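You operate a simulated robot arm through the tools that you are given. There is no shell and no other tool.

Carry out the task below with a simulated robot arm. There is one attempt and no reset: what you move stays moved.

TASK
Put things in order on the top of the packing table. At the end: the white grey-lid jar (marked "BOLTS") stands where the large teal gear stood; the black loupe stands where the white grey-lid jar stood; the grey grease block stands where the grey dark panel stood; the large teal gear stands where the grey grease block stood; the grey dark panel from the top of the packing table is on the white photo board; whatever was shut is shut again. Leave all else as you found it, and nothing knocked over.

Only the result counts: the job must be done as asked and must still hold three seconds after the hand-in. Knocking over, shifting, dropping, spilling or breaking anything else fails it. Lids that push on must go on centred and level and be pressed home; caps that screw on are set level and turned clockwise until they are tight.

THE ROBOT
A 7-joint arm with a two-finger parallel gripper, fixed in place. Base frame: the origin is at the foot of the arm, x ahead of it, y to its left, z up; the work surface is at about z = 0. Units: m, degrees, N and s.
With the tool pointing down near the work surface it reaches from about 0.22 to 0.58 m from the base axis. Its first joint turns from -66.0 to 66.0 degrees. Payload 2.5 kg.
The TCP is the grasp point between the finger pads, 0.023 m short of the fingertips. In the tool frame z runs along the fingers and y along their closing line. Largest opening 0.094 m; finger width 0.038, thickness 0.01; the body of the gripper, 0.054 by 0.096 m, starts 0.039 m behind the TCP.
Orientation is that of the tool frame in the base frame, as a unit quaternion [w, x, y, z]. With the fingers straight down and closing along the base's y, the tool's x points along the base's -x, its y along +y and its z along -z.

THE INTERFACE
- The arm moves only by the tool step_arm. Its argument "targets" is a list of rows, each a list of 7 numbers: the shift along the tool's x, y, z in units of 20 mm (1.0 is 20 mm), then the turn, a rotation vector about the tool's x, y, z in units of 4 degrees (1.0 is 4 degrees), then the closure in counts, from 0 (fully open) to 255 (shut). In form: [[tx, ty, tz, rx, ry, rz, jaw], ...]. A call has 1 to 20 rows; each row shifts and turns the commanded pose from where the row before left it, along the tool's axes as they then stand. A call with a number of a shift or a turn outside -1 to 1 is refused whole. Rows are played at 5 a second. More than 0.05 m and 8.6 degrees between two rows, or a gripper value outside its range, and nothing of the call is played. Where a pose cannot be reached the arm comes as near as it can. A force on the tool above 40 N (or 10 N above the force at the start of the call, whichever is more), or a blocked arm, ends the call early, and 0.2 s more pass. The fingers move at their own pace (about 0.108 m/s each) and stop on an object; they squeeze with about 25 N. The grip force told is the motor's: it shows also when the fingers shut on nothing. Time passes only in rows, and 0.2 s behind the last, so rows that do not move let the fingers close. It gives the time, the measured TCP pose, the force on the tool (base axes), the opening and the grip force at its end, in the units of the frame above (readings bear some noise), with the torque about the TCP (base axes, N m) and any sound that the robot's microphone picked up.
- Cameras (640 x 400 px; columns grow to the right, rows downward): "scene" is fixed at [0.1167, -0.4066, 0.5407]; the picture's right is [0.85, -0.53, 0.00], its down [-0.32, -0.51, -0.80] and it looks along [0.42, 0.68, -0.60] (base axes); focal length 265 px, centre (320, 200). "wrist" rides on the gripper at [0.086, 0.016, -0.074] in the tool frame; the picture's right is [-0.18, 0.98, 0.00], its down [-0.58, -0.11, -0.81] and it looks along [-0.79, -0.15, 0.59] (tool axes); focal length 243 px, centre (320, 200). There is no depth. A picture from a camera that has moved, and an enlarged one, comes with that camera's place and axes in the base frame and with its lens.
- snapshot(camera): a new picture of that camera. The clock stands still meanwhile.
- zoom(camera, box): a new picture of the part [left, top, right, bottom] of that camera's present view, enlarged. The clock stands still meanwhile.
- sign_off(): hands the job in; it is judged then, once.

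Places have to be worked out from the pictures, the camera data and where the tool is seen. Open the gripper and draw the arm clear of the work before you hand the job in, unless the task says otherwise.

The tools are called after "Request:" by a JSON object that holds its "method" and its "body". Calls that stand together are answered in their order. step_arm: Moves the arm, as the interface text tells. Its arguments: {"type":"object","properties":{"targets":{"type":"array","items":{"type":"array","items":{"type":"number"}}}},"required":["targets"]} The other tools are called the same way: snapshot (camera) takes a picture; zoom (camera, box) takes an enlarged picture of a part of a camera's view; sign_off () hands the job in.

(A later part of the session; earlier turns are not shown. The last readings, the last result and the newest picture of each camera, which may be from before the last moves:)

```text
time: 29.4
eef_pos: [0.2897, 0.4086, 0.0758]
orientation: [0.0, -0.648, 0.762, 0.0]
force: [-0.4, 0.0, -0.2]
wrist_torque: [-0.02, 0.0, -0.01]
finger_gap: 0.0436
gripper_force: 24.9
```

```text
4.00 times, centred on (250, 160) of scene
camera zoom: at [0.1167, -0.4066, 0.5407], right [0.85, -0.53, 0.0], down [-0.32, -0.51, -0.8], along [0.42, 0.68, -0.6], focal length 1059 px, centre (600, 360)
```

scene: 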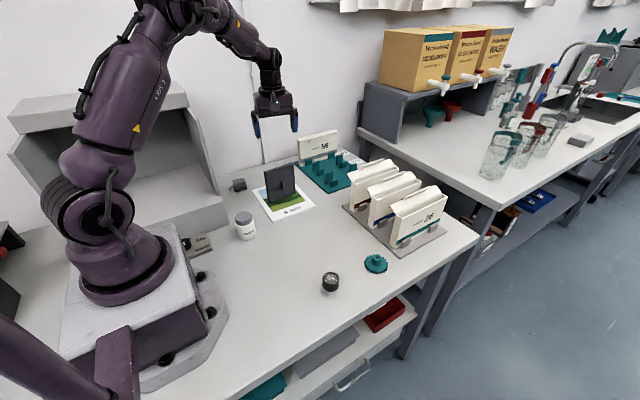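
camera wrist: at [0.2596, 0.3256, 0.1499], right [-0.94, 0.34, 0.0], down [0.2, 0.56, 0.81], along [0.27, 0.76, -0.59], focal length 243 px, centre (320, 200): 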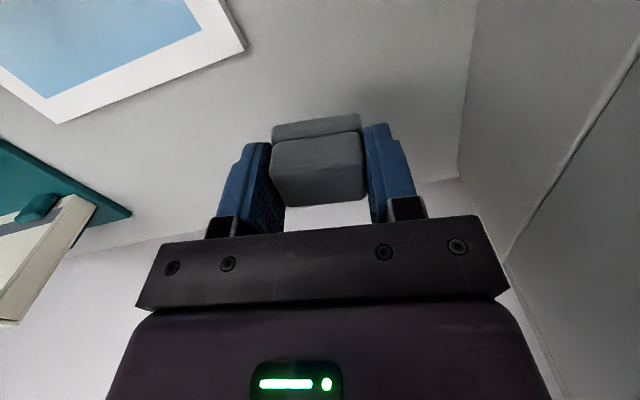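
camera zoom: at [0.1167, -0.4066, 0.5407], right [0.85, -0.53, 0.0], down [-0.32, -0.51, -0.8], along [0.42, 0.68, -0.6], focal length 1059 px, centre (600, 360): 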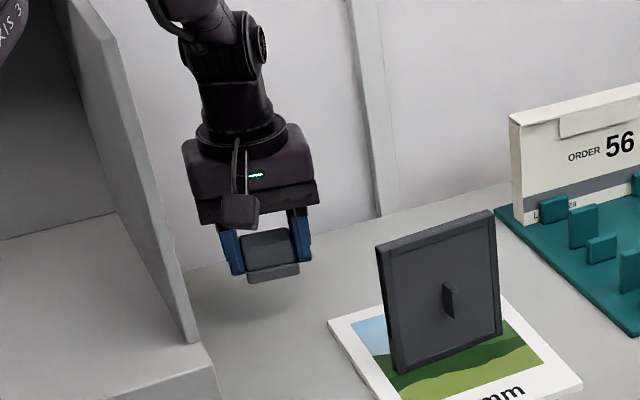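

The block is secure. I'll raise to z≈0.2 and carry it across to the panel's old spot (0.392, 0.0574).

Request:
{"method": "step_arm", "body": {"targets": [[0, 0, -1, 0, 0, 0, 255], [0, 0, -1, 0, 0, 0, 255], [0, 0, -1, 0, 0, 0, 255], [0, 0, -1, 0, 0, 0, 255], [0, 0, -1, 0, 0, 0, 255], [0, 0, -1, 0, 0, 0, 255], [0, 0, 0, 0, 0, 0, 255]]}}

Request:
{"method": "step_arm", "body": {"targets": [[0.5, -0.24, 0, 0, 0, 0, 255], [0.92, -0.436, 0, 0, 0, 0, 255], [0.92, -0.436, 0, 0, 0, 0, 255], [0.92, -0.436, 0, 0, 0, 0, 255], [0.92, -0.436, 0, 0, 0, 0, 255], [0.92, -0.436, 0, 0, 0, 0, 255], [0.92, -0.436, 0, 0, 0, 0, 255], [0.92, -0.436, 0, 0, 0, 0, 255], [0.92, -0.436, 0, 0, 0, 0, 255], [0.92, -0.436, 0, 0, 0, 0, 255], [0.92, -0.436, 0, 0, 0, 0, 255], [0.92, -0.436, 0, 0, 0, 0, 255], [0.92, -0.436, 0, 0, 0, 0, 255], [0.92, -0.436, 0, 0, 0, 0, 255], [0.92, -0.436, 0, 0, 0, 0, 255], [0.92, -0.436, 0, 0, 0, 0, 255], [0.92, -0.436, 0, 0, 0, 0, 255], [0.92, -0.436, 0, 0, 0, 0, 255], [0.42, -0.2, 0, 0, 0, 0, 255], [0, 0, 0, 0, 0, 0, 255]]}}

Request:
{"method": "snapshot", "body": {"camera": "wrist"}}

Request:
{"method": "snapshot", "body": {"camera": "scene"}}

```text
time: 31.0
eef_pos: [0.2912, 0.4077, 0.1939]
orientation: [0.0, -0.648, 0.762, 0.0]
force: [-0.2, -0.9, -1.9]
wrist_torque: [0.0, -0.01, 0.0]
finger_gap: 0.0436
gripper_force: 25.0
```

```text
time: 35.2
eef_pos: [0.394, 0.0574, 0.1946]
orientation: [0.0, -0.649, 0.761, 0.0]
force: [0.1, -0.4, -0.5]
wrist_torque: [-0.04, 0.01, -0.04]
finger_gap: 0.0441
gripper_force: 25.0
```

```text
taken
camera wrist: at [0.3637, -0.0258, 0.2684], right [-0.94, 0.34, 0.0], down [0.2, 0.56, 0.81], along [0.27, 0.76, -0.59], focal length 243 px, centre (320, 200)
```

wrist: 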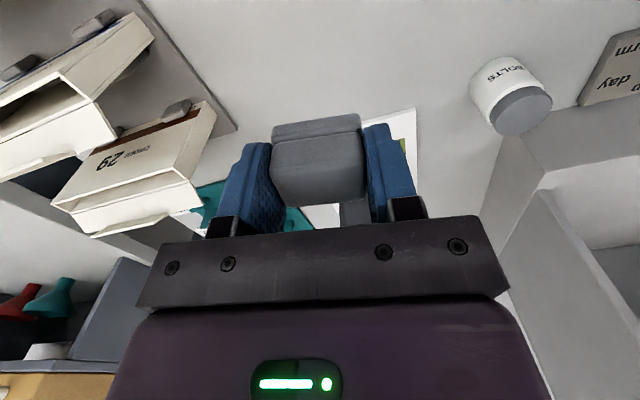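

```text
taken
```

scene: 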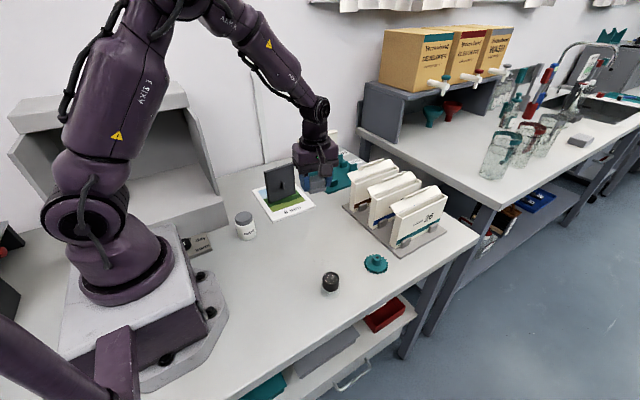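

Over the panel's old spot. Lowering the block to about 12 mm above the table.

Request:
{"method": "step_arm", "body": {"targets": [[0, 0.06, 0.6, 0, 0, 0, 255], [0, 0, 1, 0, 0, 0, 255], [0, 0, 1, 0, 0, 0, 255], [0, 0, 1, 0, 0, 0, 255], [0, 0, 1, 0, 0, 0, 255], [0, 0, 1, 0, 0, 0, 255], [0, 0, 1, 0, 0, 0, 255], [0, 0, 0.8, 0, 0, 0, 255], [0, 0, 0.2, 0, 0, 0, 255], [0, 0, 0, 0, 0, 0, 255]]}}

Request:
{"method": "zoom", "body": {"camera": "scene", "box": [260, 150, 380, 250]}}

```text
time: 37.4
eef_pos: [0.391, 0.0568, 0.0429]
orientation: [0.0, -0.649, 0.761, 0.0]
force: [0.3, 1.0, -0.4]
wrist_torque: [0.03, -0.04, -0.01]
finger_gap: 0.0437
gripper_force: 25.1
```

```text
4.00 times, centred on (320, 200) of scene
camera zoom: at [0.1167, -0.4066, 0.5407], right [0.85, -0.53, 0.0], down [-0.32, -0.51, -0.8], along [0.42, 0.68, -0.6], focal length 1059 px, centre (320, 200)
```

zoom: 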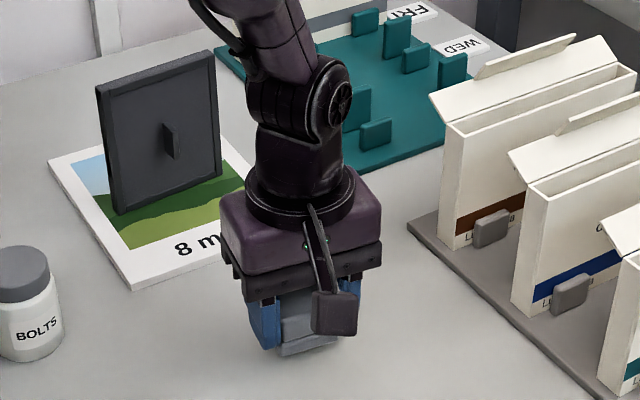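

Now the last ~12 mm in small steps until contact.

Request:
{"method": "step_arm", "body": {"targets": [[0, 0, 0.2, 0, 0, 0, 255], [0, 0, 0.15, 0, 0, 0, 255], [0, 0, 0.1, 0, 0, 0, 255], [0, 0, 0.05, 0, 0, 0, 255], [0, 0, 0.05, 0, 0, 0, 255], [0, 0, 0, 0, 0, 0, 255]]}}

```text
time: 38.8
eef_pos: [0.3905, 0.0585, 0.0311]
orientation: [0.0, -0.648, 0.761, 0.0]
force: [0.3, -0.2, -0.7]
wrist_torque: [0.03, 0.02, 0.0]
finger_gap: 0.0438
gripper_force: 24.7
```

Request:
{"method": "step_arm", "body": {"targets": [[0, 0, 0.04, 0, 0, 0, 255], [0, 0, 0.04, 0, 0, 0, 255], [0, 0, 0, 0, 0, 0, 255]]}}

```text
time: 39.6
eef_pos: [0.3918, 0.0584, 0.0303]
orientation: [0.0, -0.648, 0.761, 0.0]
force: [-2.6, 0.6, 6.0]
wrist_torque: [-0.03, 0.08, 0.0]
finger_gap: 0.0437
gripper_force: 24.9
```

Light contact (6 N). Release and back off upward.

Request:
{"method": "step_arm", "body": {"targets": [[0, 0, 0, 0, 0, 0, 125], [0, 0, 0, 0, 0, 0, 100], [0, 0, 0, 0, 0, 0, 60], [0, 0, 0, 0, 0, 0, 30], [0, 0, -0.3, 0, 0, 0, 30], [0, 0, -0.8, 0, 0, 0, 30], [0, 0, -1, 0, 0, 0, 30], [0, 0, -1, 0, 0, 0, 30], [0, 0, -1, 0, 0, 0, 30], [0, 0, -1, 0, 0, 0, 30], [0, 0, -1, 0, 0, 0, 30], [0, 0, -1, 0, 0, 0, 30], [0, 0, 0, 0, 0, 0, 30]]}}

Request:
{"method": "snapshot", "body": {"camera": "wrist"}}

Request:
{"method": "zoom", "body": {"camera": "scene", "box": [230, 150, 390, 260]}}

```text
time: 42.4
eef_pos: [0.3913, 0.0574, 0.1715]
orientation: [0.0, -0.649, 0.761, 0.0]
force: [-0.4, -0.4, -0.5]
wrist_torque: [0.01, -0.03, -0.01]
finger_gap: 0.0828
gripper_force: 0.0
```

```text
taken
camera wrist: at [0.3614, -0.0255, 0.2461], right [-0.94, 0.34, 0.0], down [0.2, 0.56, 0.81], along [0.27, 0.76, -0.59], focal length 243 px, centre (320, 200)
```

wrist: 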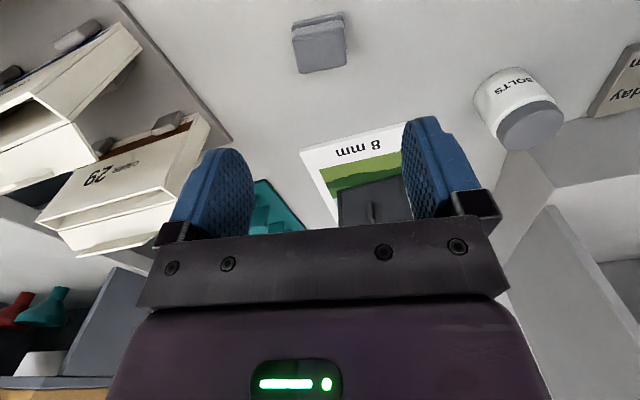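

```text
3.64 times, centred on (310, 205) of scene
camera zoom: at [0.1167, -0.4066, 0.5407], right [0.85, -0.53, 0.0], down [-0.32, -0.51, -0.8], along [0.42, 0.68, -0.6], focal length 963 px, centre (356, 182)
```

zoom: 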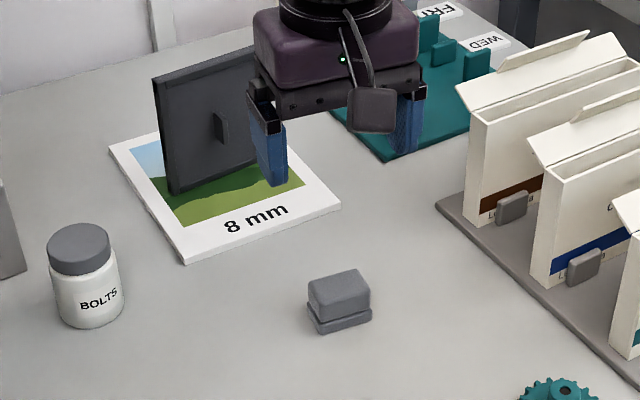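

The block stands at the panel's old spot. Next the gear: moving over it at this height, with the jaws half closed.

Request:
{"method": "step_arm", "body": {"targets": [[0.843, -0.574, 0, 0, 0, 0, 60], [0.843, -0.574, 0, 0, 0, 0, 90], [0.843, -0.574, 0, 0, 0, 0, 110], [0.843, -0.574, 0, 0, 0, 0, 110], [0.843, -0.574, 0, 0, 0, 0, 110], [0.843, -0.574, 0, 0, 0, 0, 110], [0.843, -0.574, 0, 0, 0, 0, 110], [0.843, -0.574, 0, 0, 0, 0, 110], [0.843, -0.574, 0, 0, 0, 0, 110], [0, 0, 0, 0, 0, 0, 110]]}}

Request:
{"method": "snapshot", "body": {"camera": "wrist"}}

Request:
{"method": "zoom", "body": {"camera": "wrist", "box": [260, 0, 380, 100]}}

Request:
{"method": "snapshot", "body": {"camera": "scene"}}

```text
time: 44.6
eef_pos: [0.4691, -0.1078, 0.1704]
orientation: [0.0, -0.647, 0.762, 0.0]
force: [-0.3, 0.2, 1.0]
wrist_torque: [0.0, -0.01, 0.03]
finger_gap: 0.0536
gripper_force: 0.0
```

```text
taken
camera wrist: at [0.4396, -0.192, 0.2454], right [-0.94, 0.34, 0.0], down [0.2, 0.56, 0.81], along [0.27, 0.76, -0.59], focal length 243 px, centre (320, 200)
```

wrist: 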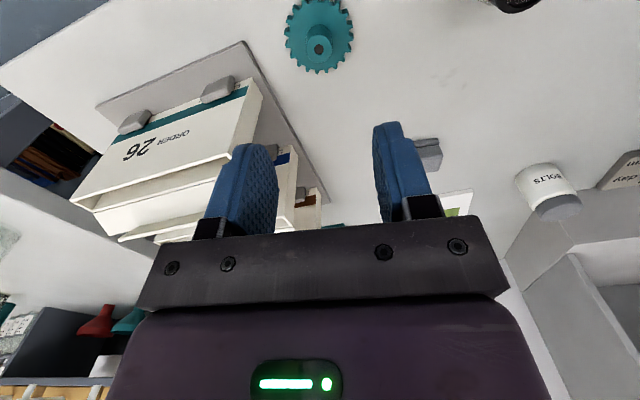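

```text
4.00 times, centred on (320, 50) of wrist
camera zoom: at [0.4396, -0.192, 0.2454], right [-0.94, 0.34, 0.0], down [0.2, 0.56, 0.81], along [0.27, 0.76, -0.59], focal length 970 px, centre (320, 800)
```

zoom: 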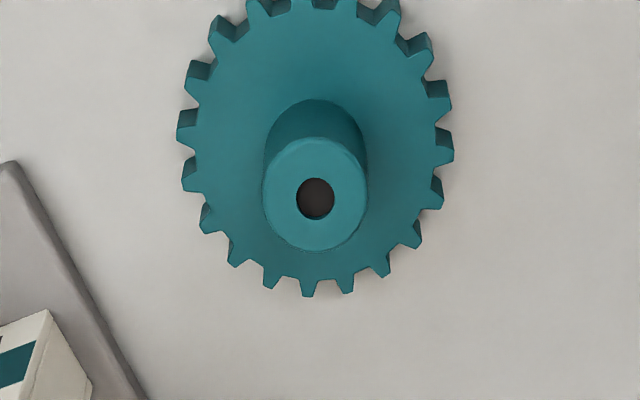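

```text
taken
```

scene: 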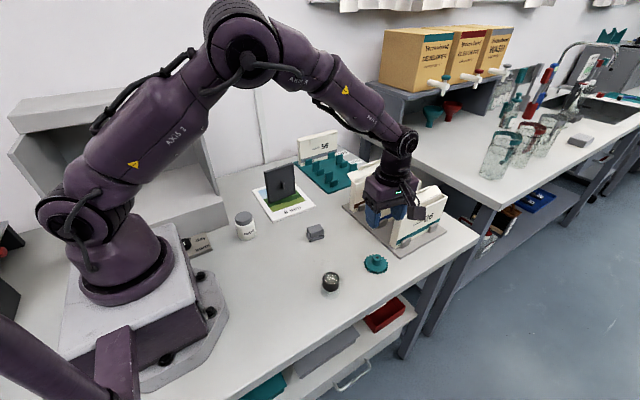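

Gear centre is (0.469, −0.111), hub Ø≈21 mm with top at z≈0.034, disc top at ≈0.010; boxes start at x≈0.548 so clearance is fine. Small −y correction and descend to z≈0.045 first.

Request:
{"method": "step_arm", "body": {"targets": [[0.13, 0, 0.8, 0, 0, 0, 110], [0, 0, 1, 0, 0, 0, 110], [0, 0, 1, 0, 0, 0, 110], [0, 0, 1, 0, 0, 0, 110], [0, 0, 1, 0, 0, 0, 110], [0, 0, 1, 0, 0, 0, 110], [0, 0, 0.4, 0, 0, 0, 110], [0, 0, 0, 0, 0, 0, 110]]}}

Request:
{"method": "snapshot", "body": {"camera": "wrist"}}

Request:
{"method": "zoom", "body": {"camera": "scene", "box": [320, 190, 440, 290]}}

```text
time: 46.4
eef_pos: [0.47, -0.1104, 0.0472]
orientation: [0.001, -0.648, 0.762, 0.0]
force: [-0.5, -0.8, 0.2]
wrist_torque: [0.01, 0.02, 0.03]
finger_gap: 0.0536
gripper_force: 0.0
```

```text
taken
camera wrist: at [0.4396, -0.1941, 0.1217], right [-0.94, 0.34, 0.0], down [0.2, 0.56, 0.81], along [0.27, 0.76, -0.59], focal length 243 px, centre (320, 200)
```

wrist: 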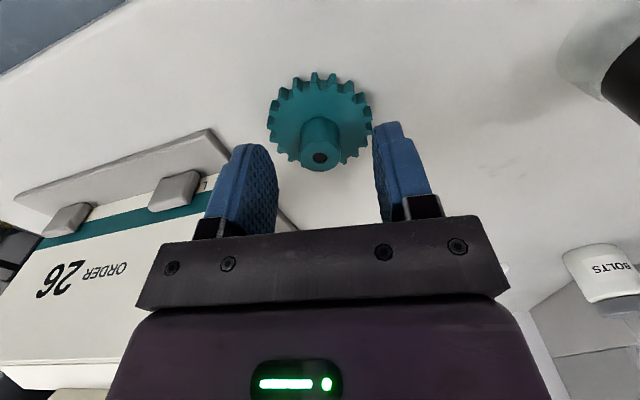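

```text
4.00 times, centred on (380, 240) of scene
camera zoom: at [0.1167, -0.4066, 0.5407], right [0.85, -0.53, 0.0], down [-0.32, -0.51, -0.8], along [0.42, 0.68, -0.6], focal length 1059 px, centre (80, 40)
```

zoom: 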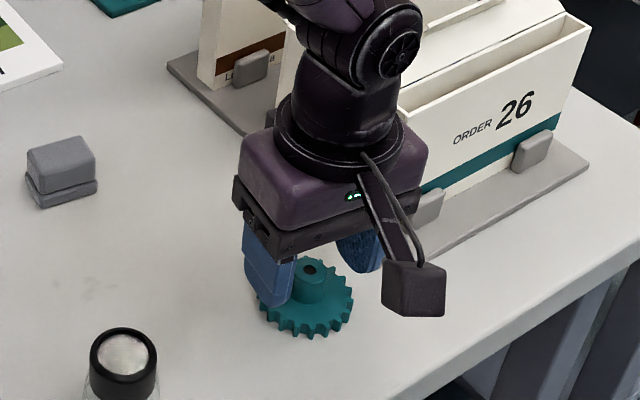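

Hub is centred between the pads. Lower 10 mm more (tips just above the disc) and close on the hub.

Request:
{"method": "step_arm", "body": {"targets": [[0.07, 0, 0.3, 0, 0, 0, 110], [0, 0, 0.2, 0, 0, 0, 110], [0, 0, 0, 0, 0, 0, 110], [0, 0, 0, 0, 0, 0, 180], [0, 0, 0, 0, 0, 0, 255], [0, 0, 0, 0, 0, 0, 255], [0, 0, 0, 0, 0, 0, 255]]}}

Request:
{"method": "snapshot", "body": {"camera": "wrist"}}

Request:
{"method": "zoom", "body": {"camera": "scene", "box": [330, 220, 420, 290]}}

```text
time: 48.0
eef_pos: [0.4685, -0.1127, 0.038]
orientation: [0.0, -0.648, 0.762, -0.001]
force: [0.3, 0.4, 1.6]
wrist_torque: [-0.01, -0.06, -0.04]
finger_gap: 0.0202
gripper_force: 25.1
```

```text
taken
camera wrist: at [0.4386, -0.1953, 0.112], right [-0.94, 0.34, 0.0], down [0.2, 0.56, 0.81], along [0.27, 0.76, -0.59], focal length 243 px, centre (320, 200)
```

wrist: 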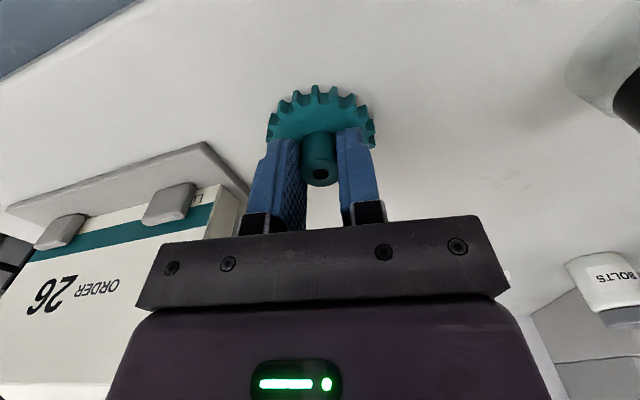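

```text
5.71 times, centred on (375, 255) of scene
camera zoom: at [0.1167, -0.4066, 0.5407], right [0.85, -0.53, 0.0], down [-0.32, -0.51, -0.8], along [0.42, 0.68, -0.6], focal length 1513 px, centre (6, -114)
```

zoom: 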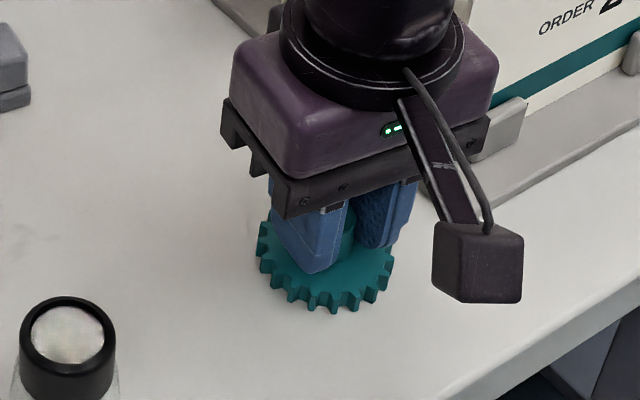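

Gripped on the hub (20 mm). Gear spot recorded as (0.4685, −0.112). Lifting slowly.

Request:
{"method": "step_arm", "body": {"targets": [[0, 0, -0.3, 0, 0, 0, 255], [0, 0, -0.5, 0, 0, 0, 255], [0, 0, -0.7, 0, 0, 0, 255], [0, 0, 0, 0, 0, 0, 255]]}}

Request:
{"method": "zoom", "body": {"camera": "scene", "box": [330, 210, 420, 290]}}

```text
time: 49.0
eef_pos: [0.4683, -0.1124, 0.0684]
orientation: [0.0, -0.648, 0.761, 0.0]
force: [0.5, -0.8, -0.6]
wrist_torque: [-0.01, 0.03, -0.03]
finger_gap: 0.0199
gripper_force: 25.5
```

```text
5.00 times, centred on (375, 250) of scene
camera zoom: at [0.1167, -0.4066, 0.5407], right [0.85, -0.53, 0.0], down [-0.32, -0.51, -0.8], along [0.42, 0.68, -0.6], focal length 1324 px, centre (45, -50)
```

zoom: 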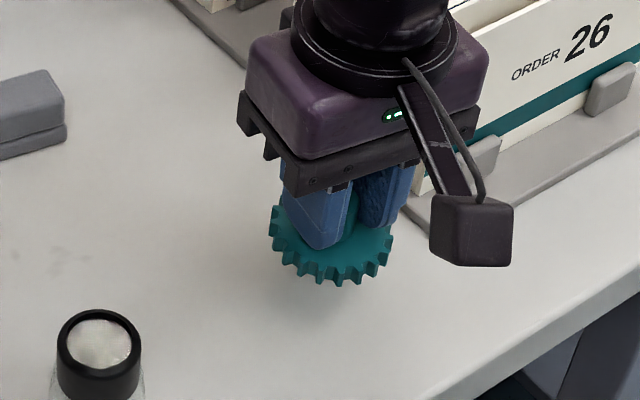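

Secure. Raise to z≈0.21, then carry toward the grease block's old spot.

Request:
{"method": "step_arm", "body": {"targets": [[0, 0, -1, 0, 0, 0, 255], [0, 0, -1, 0, 0, 0, 255], [0, 0, -1, 0, 0, 0, 255], [0, 0, -1, 0, 0, 0, 255], [0, 0, -1, 0, 0, 0, 255], [0, 0, -1, 0, 0, 0, 255], [0, 0, -1, 0, 0, 0, 255], [0, 0, 0, 0, 0, 0, 255]]}}

Request:
{"method": "step_arm", "body": {"targets": [[-0.5, 0.266, 0, 0, 0, 0, 255], [-0.935, 0.498, 0, 0, 0, 0, 255], [-0.935, 0.498, 0, 0, 0, 0, 255], [-0.935, 0.498, 0, 0, 0, 0, 255], [-0.935, 0.498, 0, 0, 0, 0, 255], [-0.935, 0.498, 0, 0, 0, 0, 255], [-0.935, 0.498, 0, 0, 0, 0, 255], [-0.935, 0.498, 0, 0, 0, 0, 255], [-0.935, 0.498, 0, 0, 0, 0, 255], [-0.935, 0.498, 0, 0, 0, 0, 255], [-0.935, 0.498, 0, 0, 0, 0, 255], [-0.935, 0.498, 0, 0, 0, 0, 255], [-0.935, 0.498, 0, 0, 0, 0, 255], [-0.935, 0.498, 0, 0, 0, 0, 255], [0, 0, 0, 0, 0, 0, 255]]}}

Request:
{"method": "step_arm", "body": {"targets": [[-0.935, 0.498, 0, 0, 0, 0, 255], [-0.935, 0.498, 0, 0, 0, 0, 255], [-0.935, 0.498, 0, 0, 0, 0, 255], [-0.935, 0.498, 0, 0, 0, 0, 255], [-0.935, 0.498, 0, 0, 0, 0, 255], [-0.935, 0.498, 0, 0, 0, 0, 255], [-0.935, 0.498, 0, 0, 0, 0, 255], [-0.935, 0.498, 0, 0, 0, 0, 255], [-0.935, 0.498, 0, 0, 0, 0, 255], [-0.935, 0.498, 0, 0, 0, 0, 255], [-0.935, 0.498, 0, 0, 0, 0, 255], [-0.935, 0.498, 0, 0, 0, 0, 255], [-0.43, 0.234, 0, 0, 0, 0, 255], [0, 0, 0, 0, 0, 0, 255]]}}

Request:
{"method": "snapshot", "body": {"camera": "wrist"}}

Request:
{"method": "snapshot", "body": {"camera": "scene"}}

```text
time: 50.8
eef_pos: [0.4692, -0.1147, 0.2072]
orientation: [0.0, -0.648, 0.762, 0.0]
force: [0.3, 0.2, -0.2]
wrist_torque: [0.01, 0.0, -0.01]
finger_gap: 0.02
gripper_force: 25.1
```

```text
time: 54.0
eef_pos: [0.3747, 0.1587, 0.2077]
orientation: [0.0, -0.648, 0.762, 0.0]
force: [-0.2, -1.1, 0.5]
wrist_torque: [0.03, -0.01, 0.0]
finger_gap: 0.0199
gripper_force: 25.2
```

```text
time: 57.0
eef_pos: [0.2891, 0.4088, 0.2073]
orientation: [0.0, -0.648, 0.761, 0.0]
force: [0.6, -0.8, 0.0]
wrist_torque: [0.02, -0.03, -0.02]
finger_gap: 0.0198
gripper_force: 24.6
```

```text
taken
camera wrist: at [0.2598, 0.3259, 0.2818], right [-0.94, 0.34, 0.0], down [0.2, 0.56, 0.81], along [0.27, 0.76, -0.59], focal length 243 px, centre (320, 200)
```

wrist: 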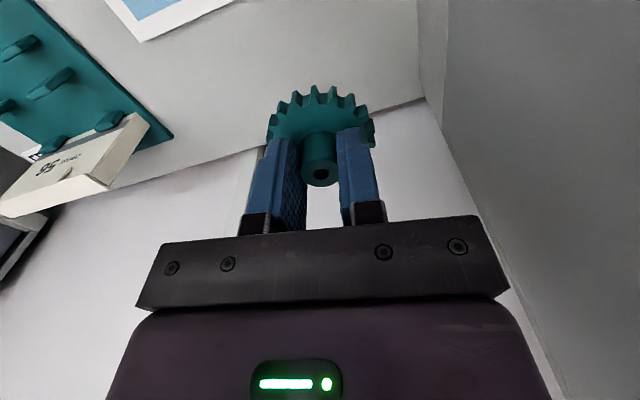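

```text
taken
```

scene: 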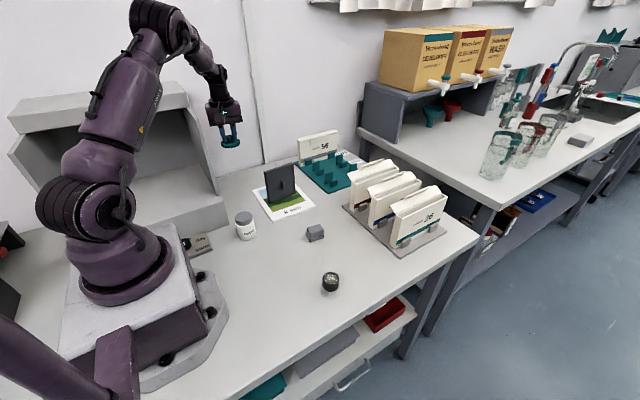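

Over the grease spot. Lowering to ~12 mm above contact height.

Request:
{"method": "step_arm", "body": {"targets": [[-0.05, 0, 0.8, 0, 0, 0, 255], [0, 0, 1, 0, 0, 0, 255], [0, 0, 1, 0, 0, 0, 255], [0, 0, 1, 0, 0, 0, 255], [0, 0, 1, 0, 0, 0, 255], [0, 0, 1, 0, 0, 0, 255], [0, 0, 1, 0, 0, 0, 255], [0, 0, 0.8, 0, 0, 0, 255], [0, 0, 0.2, 0, 0, 0, 255], [0, 0, 0, 0, 0, 0, 255]]}}

Request:
{"method": "step_arm", "body": {"targets": [[0, 0, 0.2, 0, 0, 0, 255], [0, 0, 0.15, 0, 0, 0, 255], [0, 0, 0.1, 0, 0, 0, 255], [0, 0, 0.05, 0, 0, 0, 255], [0, 0, 0, 0, 0, 0, 255]]}}

Request:
{"method": "zoom", "body": {"camera": "scene", "box": [200, 130, 300, 210]}}

```text
time: 59.2
eef_pos: [0.2899, 0.4097, 0.0522]
orientation: [0.001, -0.648, 0.762, 0.0]
force: [0.1, -0.4, 0.3]
wrist_torque: [0.0, -0.01, -0.01]
finger_gap: 0.0202
gripper_force: 24.8
```

```text
time: 60.4
eef_pos: [0.2908, 0.41, 0.0419]
orientation: [0.001, -0.648, 0.762, 0.0]
force: [-0.8, -0.9, -0.4]
wrist_torque: [-0.02, 0.01, 0.02]
finger_gap: 0.0199
gripper_force: 24.9
```

```text
5.00 times, centred on (250, 170) of scene
camera zoom: at [0.1167, -0.4066, 0.5407], right [0.85, -0.53, 0.0], down [-0.32, -0.51, -0.8], along [0.42, 0.68, -0.6], focal length 1324 px, centre (670, 350)
```

zoom: 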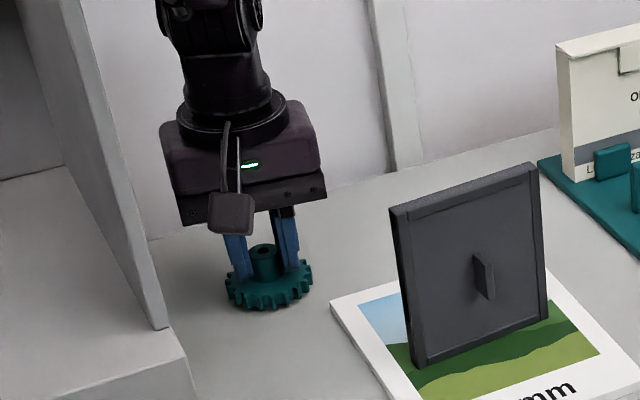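

Request:
{"method": "step_arm", "body": {"targets": [[0, 0, 0.06, 0, 0, 0, 255], [0, 0, 0.05, 0, 0, 0, 255], [0, 0, 0.05, 0, 0, 0, 255], [0, 0, 0, 0, 0, 0, 255]]}}

```text
time: 61.4
eef_pos: [0.2887, 0.41, 0.0387]
orientation: [0.0, -0.649, 0.761, 0.0]
force: [-0.8, 0.2, -0.1]
wrist_torque: [-0.01, 0.0, 0.01]
finger_gap: 0.0199
gripper_force: 25.3
```

Request:
{"method": "step_arm", "body": {"targets": [[0, 0, 0.04, 0, 0, 0, 255], [0, 0, 0.04, 0, 0, 0, 255], [0, 0, 0, 0, 0, 0, 255]]}}

```text
time: 62.2
eef_pos: [0.2904, 0.4098, 0.0375]
orientation: [0.001, -0.648, 0.762, 0.0]
force: [-3.7, -3.8, 17.8]
wrist_torque: [-0.18, 0.13, 0.05]
finger_gap: 0.0202
gripper_force: 24.8
```

Contact. Ease off 1 mm, then open and rise.

Request:
{"method": "step_arm", "body": {"targets": [[0, 0, -0.05, 0, 0, 0, 255], [0, 0, 0, 0, 0, 0, 255], [0, 0, 0, 0, 0, 0, 190], [0, 0, 0, 0, 0, 0, 150], [0, 0, 0, 0, 0, 0, 110], [0, 0, 0, 0, 0, 0, 110], [0, 0, -0.4, 0, 0, 0, 110], [0, 0, -0.8, 0, 0, 0, 110], [0, 0, -1, 0, 0, 0, 110], [0, 0, -1, 0, 0, 0, 110], [0, 0, -1, 0, 0, 0, 110], [0, 0, -1, 0, 0, 0, 110], [0, 0, -1, 0, 0, 0, 110], [0, 0, 0, 0, 0, 0, 110]]}}

Request:
{"method": "snapshot", "body": {"camera": "wrist"}}

Request:
{"method": "zoom", "body": {"camera": "scene", "box": [200, 130, 300, 210]}}

```text
time: 65.2
eef_pos: [0.2914, 0.4091, 0.1611]
orientation: [0.0, -0.648, 0.762, 0.0]
force: [0.7, -0.5, 0.1]
wrist_torque: [0.01, 0.01, 0.01]
finger_gap: 0.0533
gripper_force: 0.0
```

```text
taken
camera wrist: at [0.2603, 0.3259, 0.2364], right [-0.94, 0.34, 0.0], down [0.2, 0.56, 0.81], along [0.27, 0.76, -0.59], focal length 243 px, centre (320, 200)
```

wrist: 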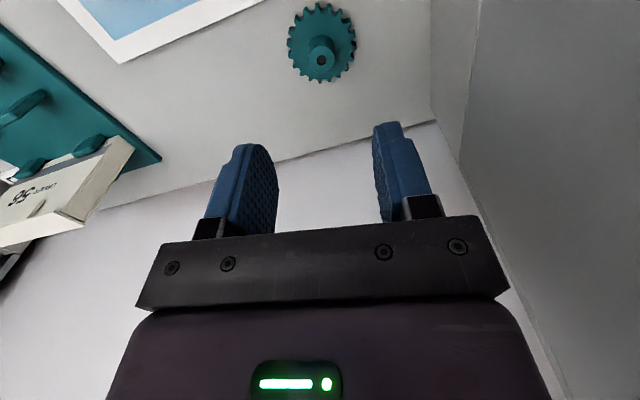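

```text
5.00 times, centred on (250, 170) of scene
camera zoom: at [0.1167, -0.4066, 0.5407], right [0.85, -0.53, 0.0], down [-0.32, -0.51, -0.8], along [0.42, 0.68, -0.6], focal length 1324 px, centre (670, 350)
```

zoom: 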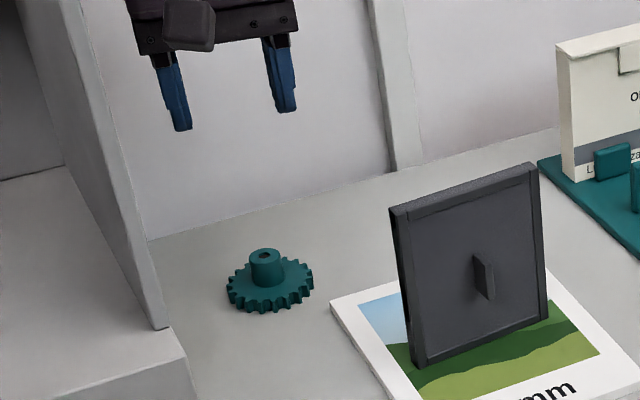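

The gear sits exactly at the grease spot. Next the jar: rise and travel in −y (staying clear of the booth) to a place where the wrist camera can measure it.

Request:
{"method": "step_arm", "body": {"targets": [[0, 0, -1, 0, 0, 0, 110], [0, 0, -1, 0, 0, 0, 110], [0.5, -0.08, 0, 0, 0, 0, 110], [0.987, -0.16, 0, 0, 0, 0, 110], [0.987, -0.16, 0, 0, 0, 0, 80], [0.987, -0.16, 0, 0, 0, 0, 60], [0.987, -0.16, 0, 0, 0, 0, 40], [0.987, -0.16, 0, 0, 0, 0, 20], [0.987, -0.16, 0, 0, 0, 0, 0], [0.987, -0.16, 0, 0, 0, 0, 0], [0.987, -0.16, 0, 0, 0, 0, 0], [0.987, -0.16, 0, 0, 0, 0, 0], [0.987, -0.16, 0, 0, 0, 0, 0], [0.987, -0.16, 0, 0, 0, 0, 0], [0.987, -0.16, 0, 0, 0, 0, 0], [0.987, 0.3, 0, 0, 0, 0, 0], [0.5, 0.8, 0, 0, 0, 0, 0], [0, 0, 0, 0, 0, 0, 0]]}}

Request:
{"method": "snapshot", "body": {"camera": "wrist"}}

Request:
{"method": "snapshot", "body": {"camera": "scene"}}

```text
time: 69.0
eef_pos: [0.2608, 0.1344, 0.2024]
orientation: [-0.001, -0.649, 0.761, 0.0]
force: [-0.2, -0.5, 0.4]
wrist_torque: [0.03, -0.02, 0.04]
finger_gap: 0.0941
gripper_force: 0.1
```

```text
taken
camera wrist: at [0.2324, 0.0504, 0.2764], right [-0.94, 0.34, 0.0], down [0.2, 0.56, 0.81], along [0.27, 0.76, -0.59], focal length 243 px, centre (320, 200)
```

wrist: 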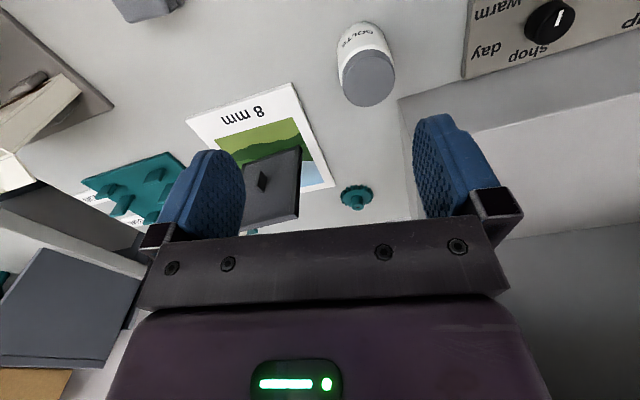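

```text
taken
```

scene: 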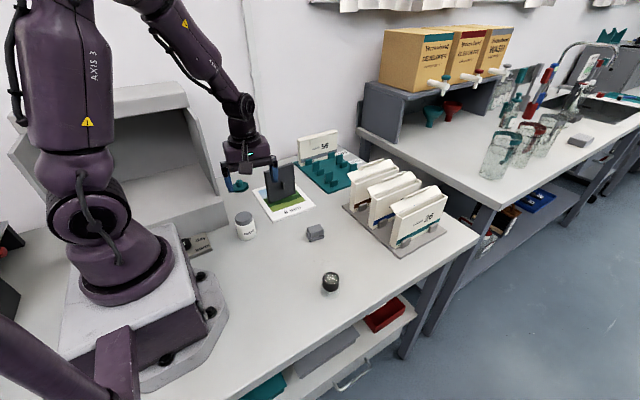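

I'll zoom in on the jar (and note the light-selector knob plate beside the base, to stay clear of).

Request:
{"method": "zoom", "body": {"camera": "wrist", "box": [310, 0, 430, 120]}}

Request:
{"method": "zoom", "body": {"camera": "wrist", "box": [300, 0, 640, 140]}}

```text
3.33 times, centred on (370, 60) of wrist
camera zoom: at [0.2324, 0.0504, 0.2764], right [-0.94, 0.34, 0.0], down [0.2, 0.56, 0.81], along [0.27, 0.76, -0.59], focal length 809 px, centre (153, 667)
```

zoom: 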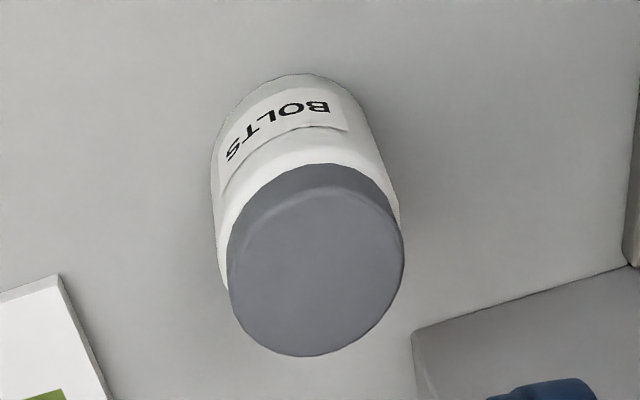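

```text
1.88 times, centred on (470, 70) of wrist
camera zoom: at [0.2324, 0.0504, 0.2764], right [-0.94, 0.34, 0.0], down [0.2, 0.56, 0.81], along [0.27, 0.76, -0.59], focal length 457 px, centre (38, 445)
```

zoom: 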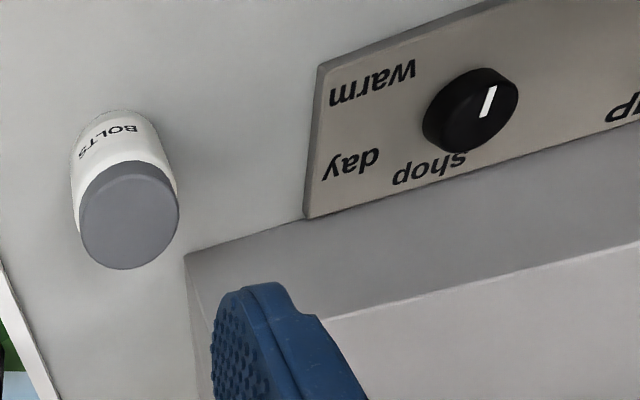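

Jar measured near (0.229, 0.171), ~66 mm tall and ~50 mm wide. Moving over it and part-way down for a closer check.

Request:
{"method": "step_arm", "body": {"targets": [[-0.785, 0.95, 0, 0, 0, 0, 0], [-0.785, 0.95, 0, 0, 0, 0, 0], [0, 0, 0.8, 0, 0, 0, 0], [0, 0, 1, 0, 0, 0, 0], [0, 0, 0.8, 0, 0, 0, 0], [0, 0, 0, 0, 0, 0, 0]]}}

Request:
{"method": "snapshot", "body": {"camera": "wrist"}}

Request:
{"method": "zoom", "body": {"camera": "scene", "box": [160, 120, 320, 270]}}

```text
time: 70.4
eef_pos: [0.2315, 0.1724, 0.1494]
orientation: [0.0, -0.647, 0.762, 0.001]
force: [-0.4, 0.3, 0.0]
wrist_torque: [-0.01, 0.0, 0.01]
finger_gap: 0.0939
gripper_force: 0.0
```

```text
taken
camera wrist: at [0.2003, 0.0886, 0.224], right [-0.94, 0.34, 0.0], down [0.2, 0.56, 0.81], along [0.27, 0.76, -0.59], focal length 243 px, centre (320, 200)
```

wrist: 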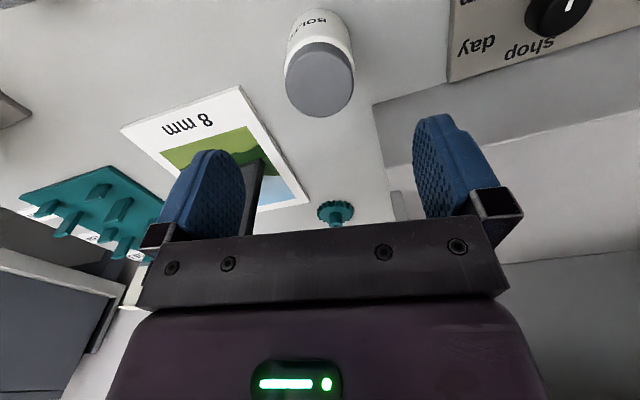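

```text
2.67 times, centred on (240, 195) of scene
camera zoom: at [0.1167, -0.4066, 0.5407], right [0.85, -0.53, 0.0], down [-0.32, -0.51, -0.8], along [0.42, 0.68, -0.6], focal length 706 px, centre (533, 213)
```

zoom: 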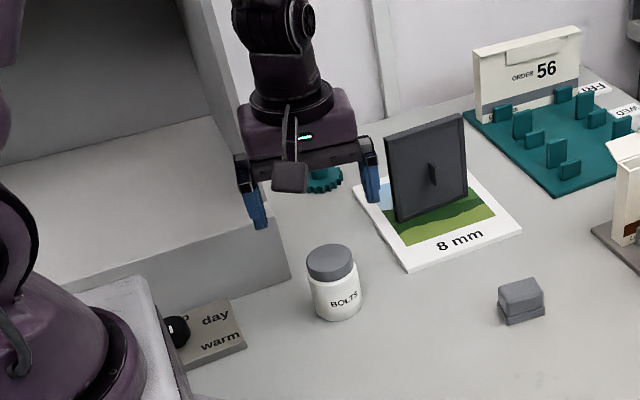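

Jar centre is about (0.2285, 0.168). Small correction, then descend to z≈0.065 with the jaws straddling the jar for a closer look.

Request:
{"method": "step_arm", "body": {"targets": [[0.2, 0.1, 0.8, 0, 0, 0, 0], [0, 0, 1, 0, 0, 0, 0], [0, 0, 1, 0, 0, 0, 0], [0, 0, 1, 0, 0, 0, 0], [0, 0, 0.4, 0, 0, 0, 0], [0, 0, 0, 0, 0, 0, 0]]}}

Request:
{"method": "snapshot", "body": {"camera": "wrist"}}

Request:
{"method": "zoom", "body": {"camera": "scene", "box": [180, 150, 300, 260]}}

```text
time: 71.8
eef_pos: [0.2286, 0.1674, 0.0672]
orientation: [0.0, -0.648, 0.762, -0.001]
force: [0.0, 0.0, 0.7]
wrist_torque: [-0.01, -0.01, 0.0]
finger_gap: 0.094
gripper_force: 0.1
```

```text
taken
camera wrist: at [0.1983, 0.0854, 0.1414], right [-0.94, 0.34, 0.0], down [0.2, 0.56, 0.81], along [0.27, 0.76, -0.59], focal length 243 px, centre (320, 200)
```

wrist: 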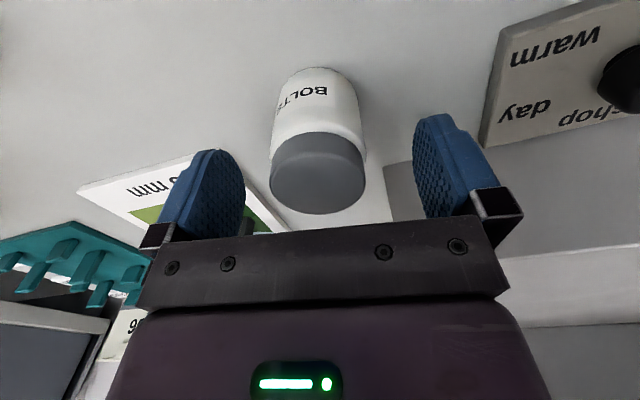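

```text
3.64 times, centred on (240, 205) of scene
camera zoom: at [0.1167, -0.4066, 0.5407], right [0.85, -0.53, 0.0], down [-0.32, -0.51, -0.8], along [0.42, 0.68, -0.6], focal length 963 px, centre (611, 182)
```

zoom: 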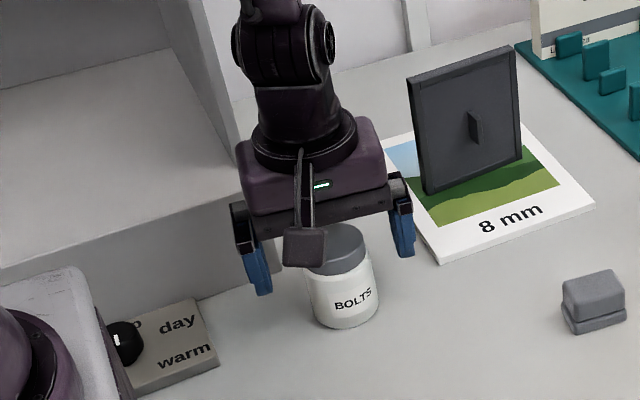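

The lid sits centred under the TCP (lid top z≈0.067). Lower to z≈0.038 and close on the jar's body.

Request:
{"method": "step_arm", "body": {"targets": [[0, 0, 0.6, 0, 0, 0, 0], [0, 0, 0.6, 0, 0, 0, 0], [0, 0, 0.26, 0, 0, 0, 0], [0, 0, 0, 0, 0, 0, 0], [0, 0, 0, 0, 0, 0, 100], [0, 0, 0, 0, 0, 0, 255], [0, 0, 0, 0, 0, 0, 255], [0, 0, 0, 0, 0, 0, 255]]}}

Request:
{"method": "snapshot", "body": {"camera": "wrist"}}

Request:
{"method": "zoom", "body": {"camera": "scene", "box": [190, 160, 300, 260]}}

```text
time: 73.6
eef_pos: [0.2271, 0.1683, 0.0376]
orientation: [0.0, -0.648, 0.762, 0.0]
force: [1.4, 0.3, 0.6]
wrist_torque: [0.03, -0.05, 0.03]
finger_gap: 0.0491
gripper_force: 25.4
```

```text
taken
camera wrist: at [0.1982, 0.0848, 0.1114], right [-0.94, 0.34, 0.0], down [0.2, 0.56, 0.81], along [0.27, 0.76, -0.59], focal length 243 px, centre (320, 200)
```

wrist: 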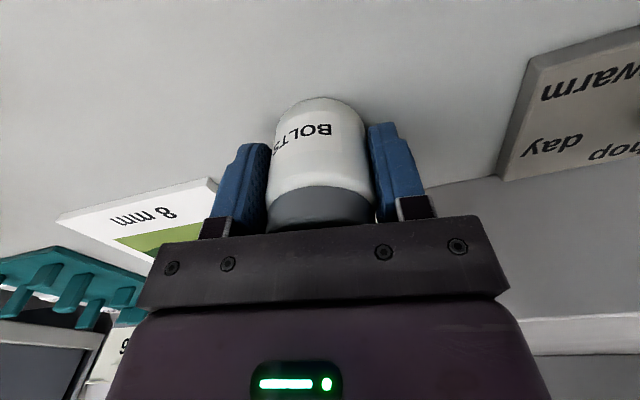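

```text
4.00 times, centred on (245, 210) of scene
camera zoom: at [0.1167, -0.4066, 0.5407], right [0.85, -0.53, 0.0], down [-0.32, -0.51, -0.8], along [0.42, 0.68, -0.6], focal length 1059 px, centre (620, 160)
```

zoom: 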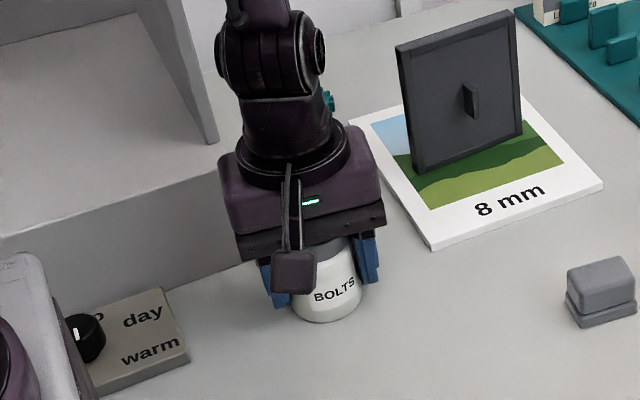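

Jar held by its body (49 mm). Jar spot recorded as (0.228, 0.169). Lifting gently.

Request:
{"method": "step_arm", "body": {"targets": [[0, 0, -0.3, 0, 0, 0, 255], [0, 0, -0.5, 0, 0, 0, 255], [0, 0, -0.7, 0, 0, 0, 255], [0, 0, -0.8, 0, 0, 0, 255], [0, 0, 0, 0, 0, 0, 255]]}}

Request:
{"method": "snapshot", "body": {"camera": "wrist"}}

Request:
{"method": "zoom", "body": {"camera": "scene", "box": [190, 140, 300, 250]}}

```text
time: 74.8
eef_pos: [0.2297, 0.1685, 0.0829]
orientation: [0.0, -0.648, 0.762, 0.0]
force: [-0.6, -0.7, -1.5]
wrist_torque: [-0.01, -0.01, 0.02]
finger_gap: 0.0491
gripper_force: 24.8
```

```text
taken
camera wrist: at [0.1984, 0.0842, 0.1575], right [-0.94, 0.34, 0.0], down [0.2, 0.56, 0.81], along [0.27, 0.76, -0.59], focal length 243 px, centre (320, 200)
```

wrist: 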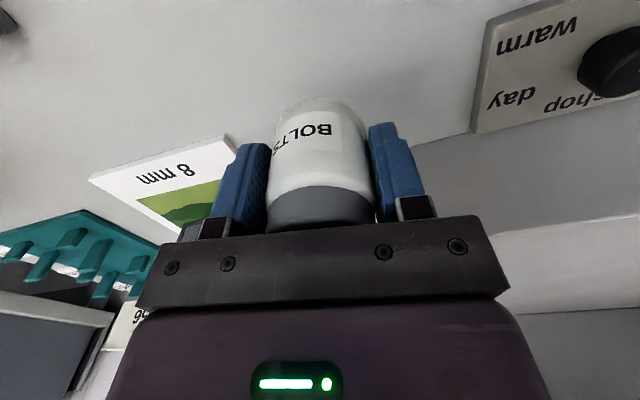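

```text
3.64 times, centred on (245, 195) of scene
camera zoom: at [0.1167, -0.4066, 0.5407], right [0.85, -0.53, 0.0], down [-0.32, -0.51, -0.8], along [0.42, 0.68, -0.6], focal length 963 px, centre (593, 218)
```

zoom: 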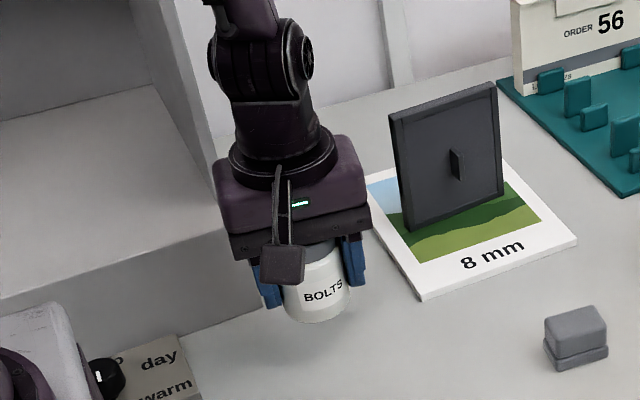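

Raise to z≈0.15 and carry it to the gear's old spot.

Request:
{"method": "step_arm", "body": {"targets": [[0, 0, -0.8, 0, 0, 0, 255], [0, 0, -1, 0, 0, 0, 255], [0, 0, -1, 0, 0, 0, 255], [0, 0, -0.6, 0, 0, 0, 255], [0, 0, 0, 0, 0, 0, 255]]}}

Request:
{"method": "step_arm", "body": {"targets": [[0.3, -0.354, 0, 0, 0, 0, 255], [0.55, -0.648, 0, 0, 0, 0, 255], [0.747, -0.881, 0, 0, 0, 0, 255], [0.747, -0.881, 0, 0, 0, 0, 255], [0.747, -0.881, 0, 0, 0, 0, 255], [0.747, -0.881, 0, 0, 0, 0, 255], [0.747, -0.881, 0, 0, 0, 0, 255], [0.747, -0.881, 0, 0, 0, 0, 255], [0.747, -0.881, 0, 0, 0, 0, 255], [0.747, -0.881, 0, 0, 0, 0, 255], [0.747, -0.881, 0, 0, 0, 0, 255], [0.747, -0.881, 0, 0, 0, 0, 255], [0.747, -0.881, 0, 0, 0, 0, 255], [0.747, -0.881, 0, 0, 0, 0, 255], [0.747, -0.881, 0, 0, 0, 0, 255], [0.747, -0.881, 0, 0, 0, 0, 255], [0.4, -0.471, 0, 0, 0, 0, 255], [0.245, -0.288, 0, 0, 0, 0, 255], [0, 0, 0, 0, 0, 0, 255]]}}

Request:
{"method": "snapshot", "body": {"camera": "wrist"}}

Request:
{"method": "snapshot", "body": {"camera": "scene"}}

```text
time: 76.0
eef_pos: [0.2272, 0.1675, 0.1512]
orientation: [0.001, -0.649, 0.761, 0.0]
force: [0.9, 0.0, -0.8]
wrist_torque: [0.0, 0.0, 0.01]
finger_gap: 0.0489
gripper_force: 25.2
```

```text
time: 80.0
eef_pos: [0.4691, -0.1127, 0.1514]
orientation: [0.0, -0.647, 0.762, -0.001]
force: [-0.1, 0.4, -0.7]
wrist_torque: [0.01, -0.01, -0.02]
finger_gap: 0.049
gripper_force: 24.8
```

```text
taken
camera wrist: at [0.4376, -0.196, 0.226], right [-0.94, 0.34, 0.0], down [0.2, 0.56, 0.81], along [0.27, 0.76, -0.59], focal length 243 px, centre (320, 200)
```

wrist: 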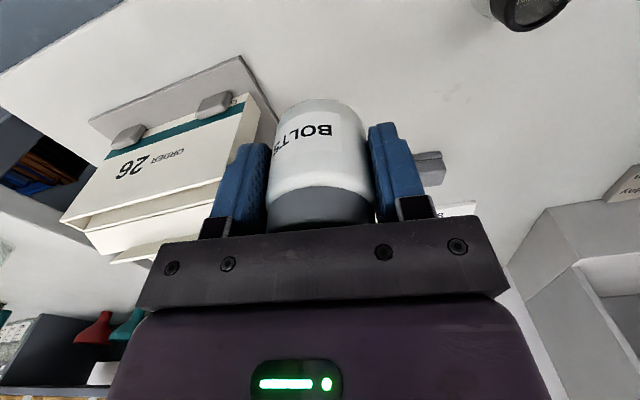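

```text
taken
```

scene: 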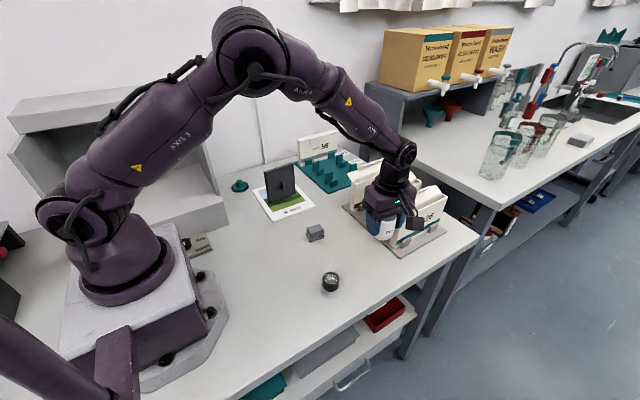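

In place above the gear spot. Lowering.

Request:
{"method": "step_arm", "body": {"targets": [[0, 0, 0.6, 0, 0, 0, 255], [0, 0, 1, 0, 0, 0, 255], [0, 0, 1, 0, 0, 0, 255], [0, 0, 1, 0, 0, 0, 255], [0, 0, 1, 0, 0, 0, 255], [0, 0, 0.4, 0, 0, 0, 255], [0, 0, 0, 0, 0, 0, 255]]}}

Request:
{"method": "step_arm", "body": {"targets": [[0, 0, 0.2, 0, 0, 0, 255], [0, 0, 0.15, 0, 0, 0, 255], [0, 0, 0.1, 0, 0, 0, 255], [0, 0, 0.05, 0, 0, 0, 255], [0, 0, 0, 0, 0, 0, 255]]}}

Request:
{"method": "zoom", "body": {"camera": "scene", "box": [320, 190, 440, 290]}}

```text
time: 81.6
eef_pos: [0.4678, -0.112, 0.0501]
orientation: [0.0, -0.648, 0.761, -0.001]
force: [0.3, -0.6, -1.3]
wrist_torque: [0.02, 0.0, 0.01]
finger_gap: 0.049
gripper_force: 24.7
```

```text
time: 82.8
eef_pos: [0.4678, -0.1131, 0.0395]
orientation: [0.0, -0.648, 0.762, 0.0]
force: [0.5, -0.5, -1.1]
wrist_torque: [0.02, 0.03, 0.04]
finger_gap: 0.0487
gripper_force: 24.5
```

```text
4.00 times, centred on (380, 240) of scene
camera zoom: at [0.1167, -0.4066, 0.5407], right [0.85, -0.53, 0.0], down [-0.32, -0.51, -0.8], along [0.42, 0.68, -0.6], focal length 1059 px, centre (80, 40)
```

zoom: 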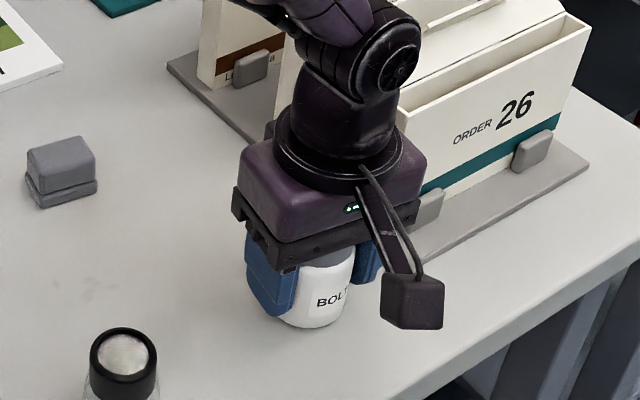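

Request:
{"method": "step_arm", "body": {"targets": [[0, 0, 0.05, 0, 0, 0, 255], [0, 0, 0.05, 0, 0, 0, 255], [0, 0, 0, 0, 0, 0, 255]]}}

```text
time: 83.6
eef_pos: [0.4694, -0.1123, 0.0382]
orientation: [0.0, -0.648, 0.761, 0.001]
force: [-0.8, -0.3, -1.4]
wrist_torque: [-0.01, 0.02, -0.02]
finger_gap: 0.0489
gripper_force: 24.6
```

Request:
{"method": "step_arm", "body": {"targets": [[0, 0, 0.04, 0, 0, 0, 255], [0, 0, 0.04, 0, 0, 0, 255], [0, 0, 0, 0, 0, 0, 255]]}}

```text
time: 84.4
eef_pos: [0.4688, -0.1116, 0.0387]
orientation: [0.0, -0.648, 0.761, 0.0]
force: [-0.2, -0.1, -0.2]
wrist_torque: [0.04, -0.01, 0.02]
finger_gap: 0.049
gripper_force: 24.6
```

Weight just came off the gripper (−1.4 → −0.2 N), so contact is near. One more small step.

Request:
{"method": "step_arm", "body": {"targets": [[0, 0, 0.04, 0, 0, 0, 255], [0, 0, 0, 0, 0, 0, 255]]}}

```text
time: 85.0
eef_pos: [0.4674, -0.1128, 0.0364]
orientation: [0.0, -0.648, 0.762, 0.0]
force: [-2.4, 2.6, 8.5]
wrist_torque: [0.05, 0.11, 0.03]
finger_gap: 0.0491
gripper_force: 25.5
```

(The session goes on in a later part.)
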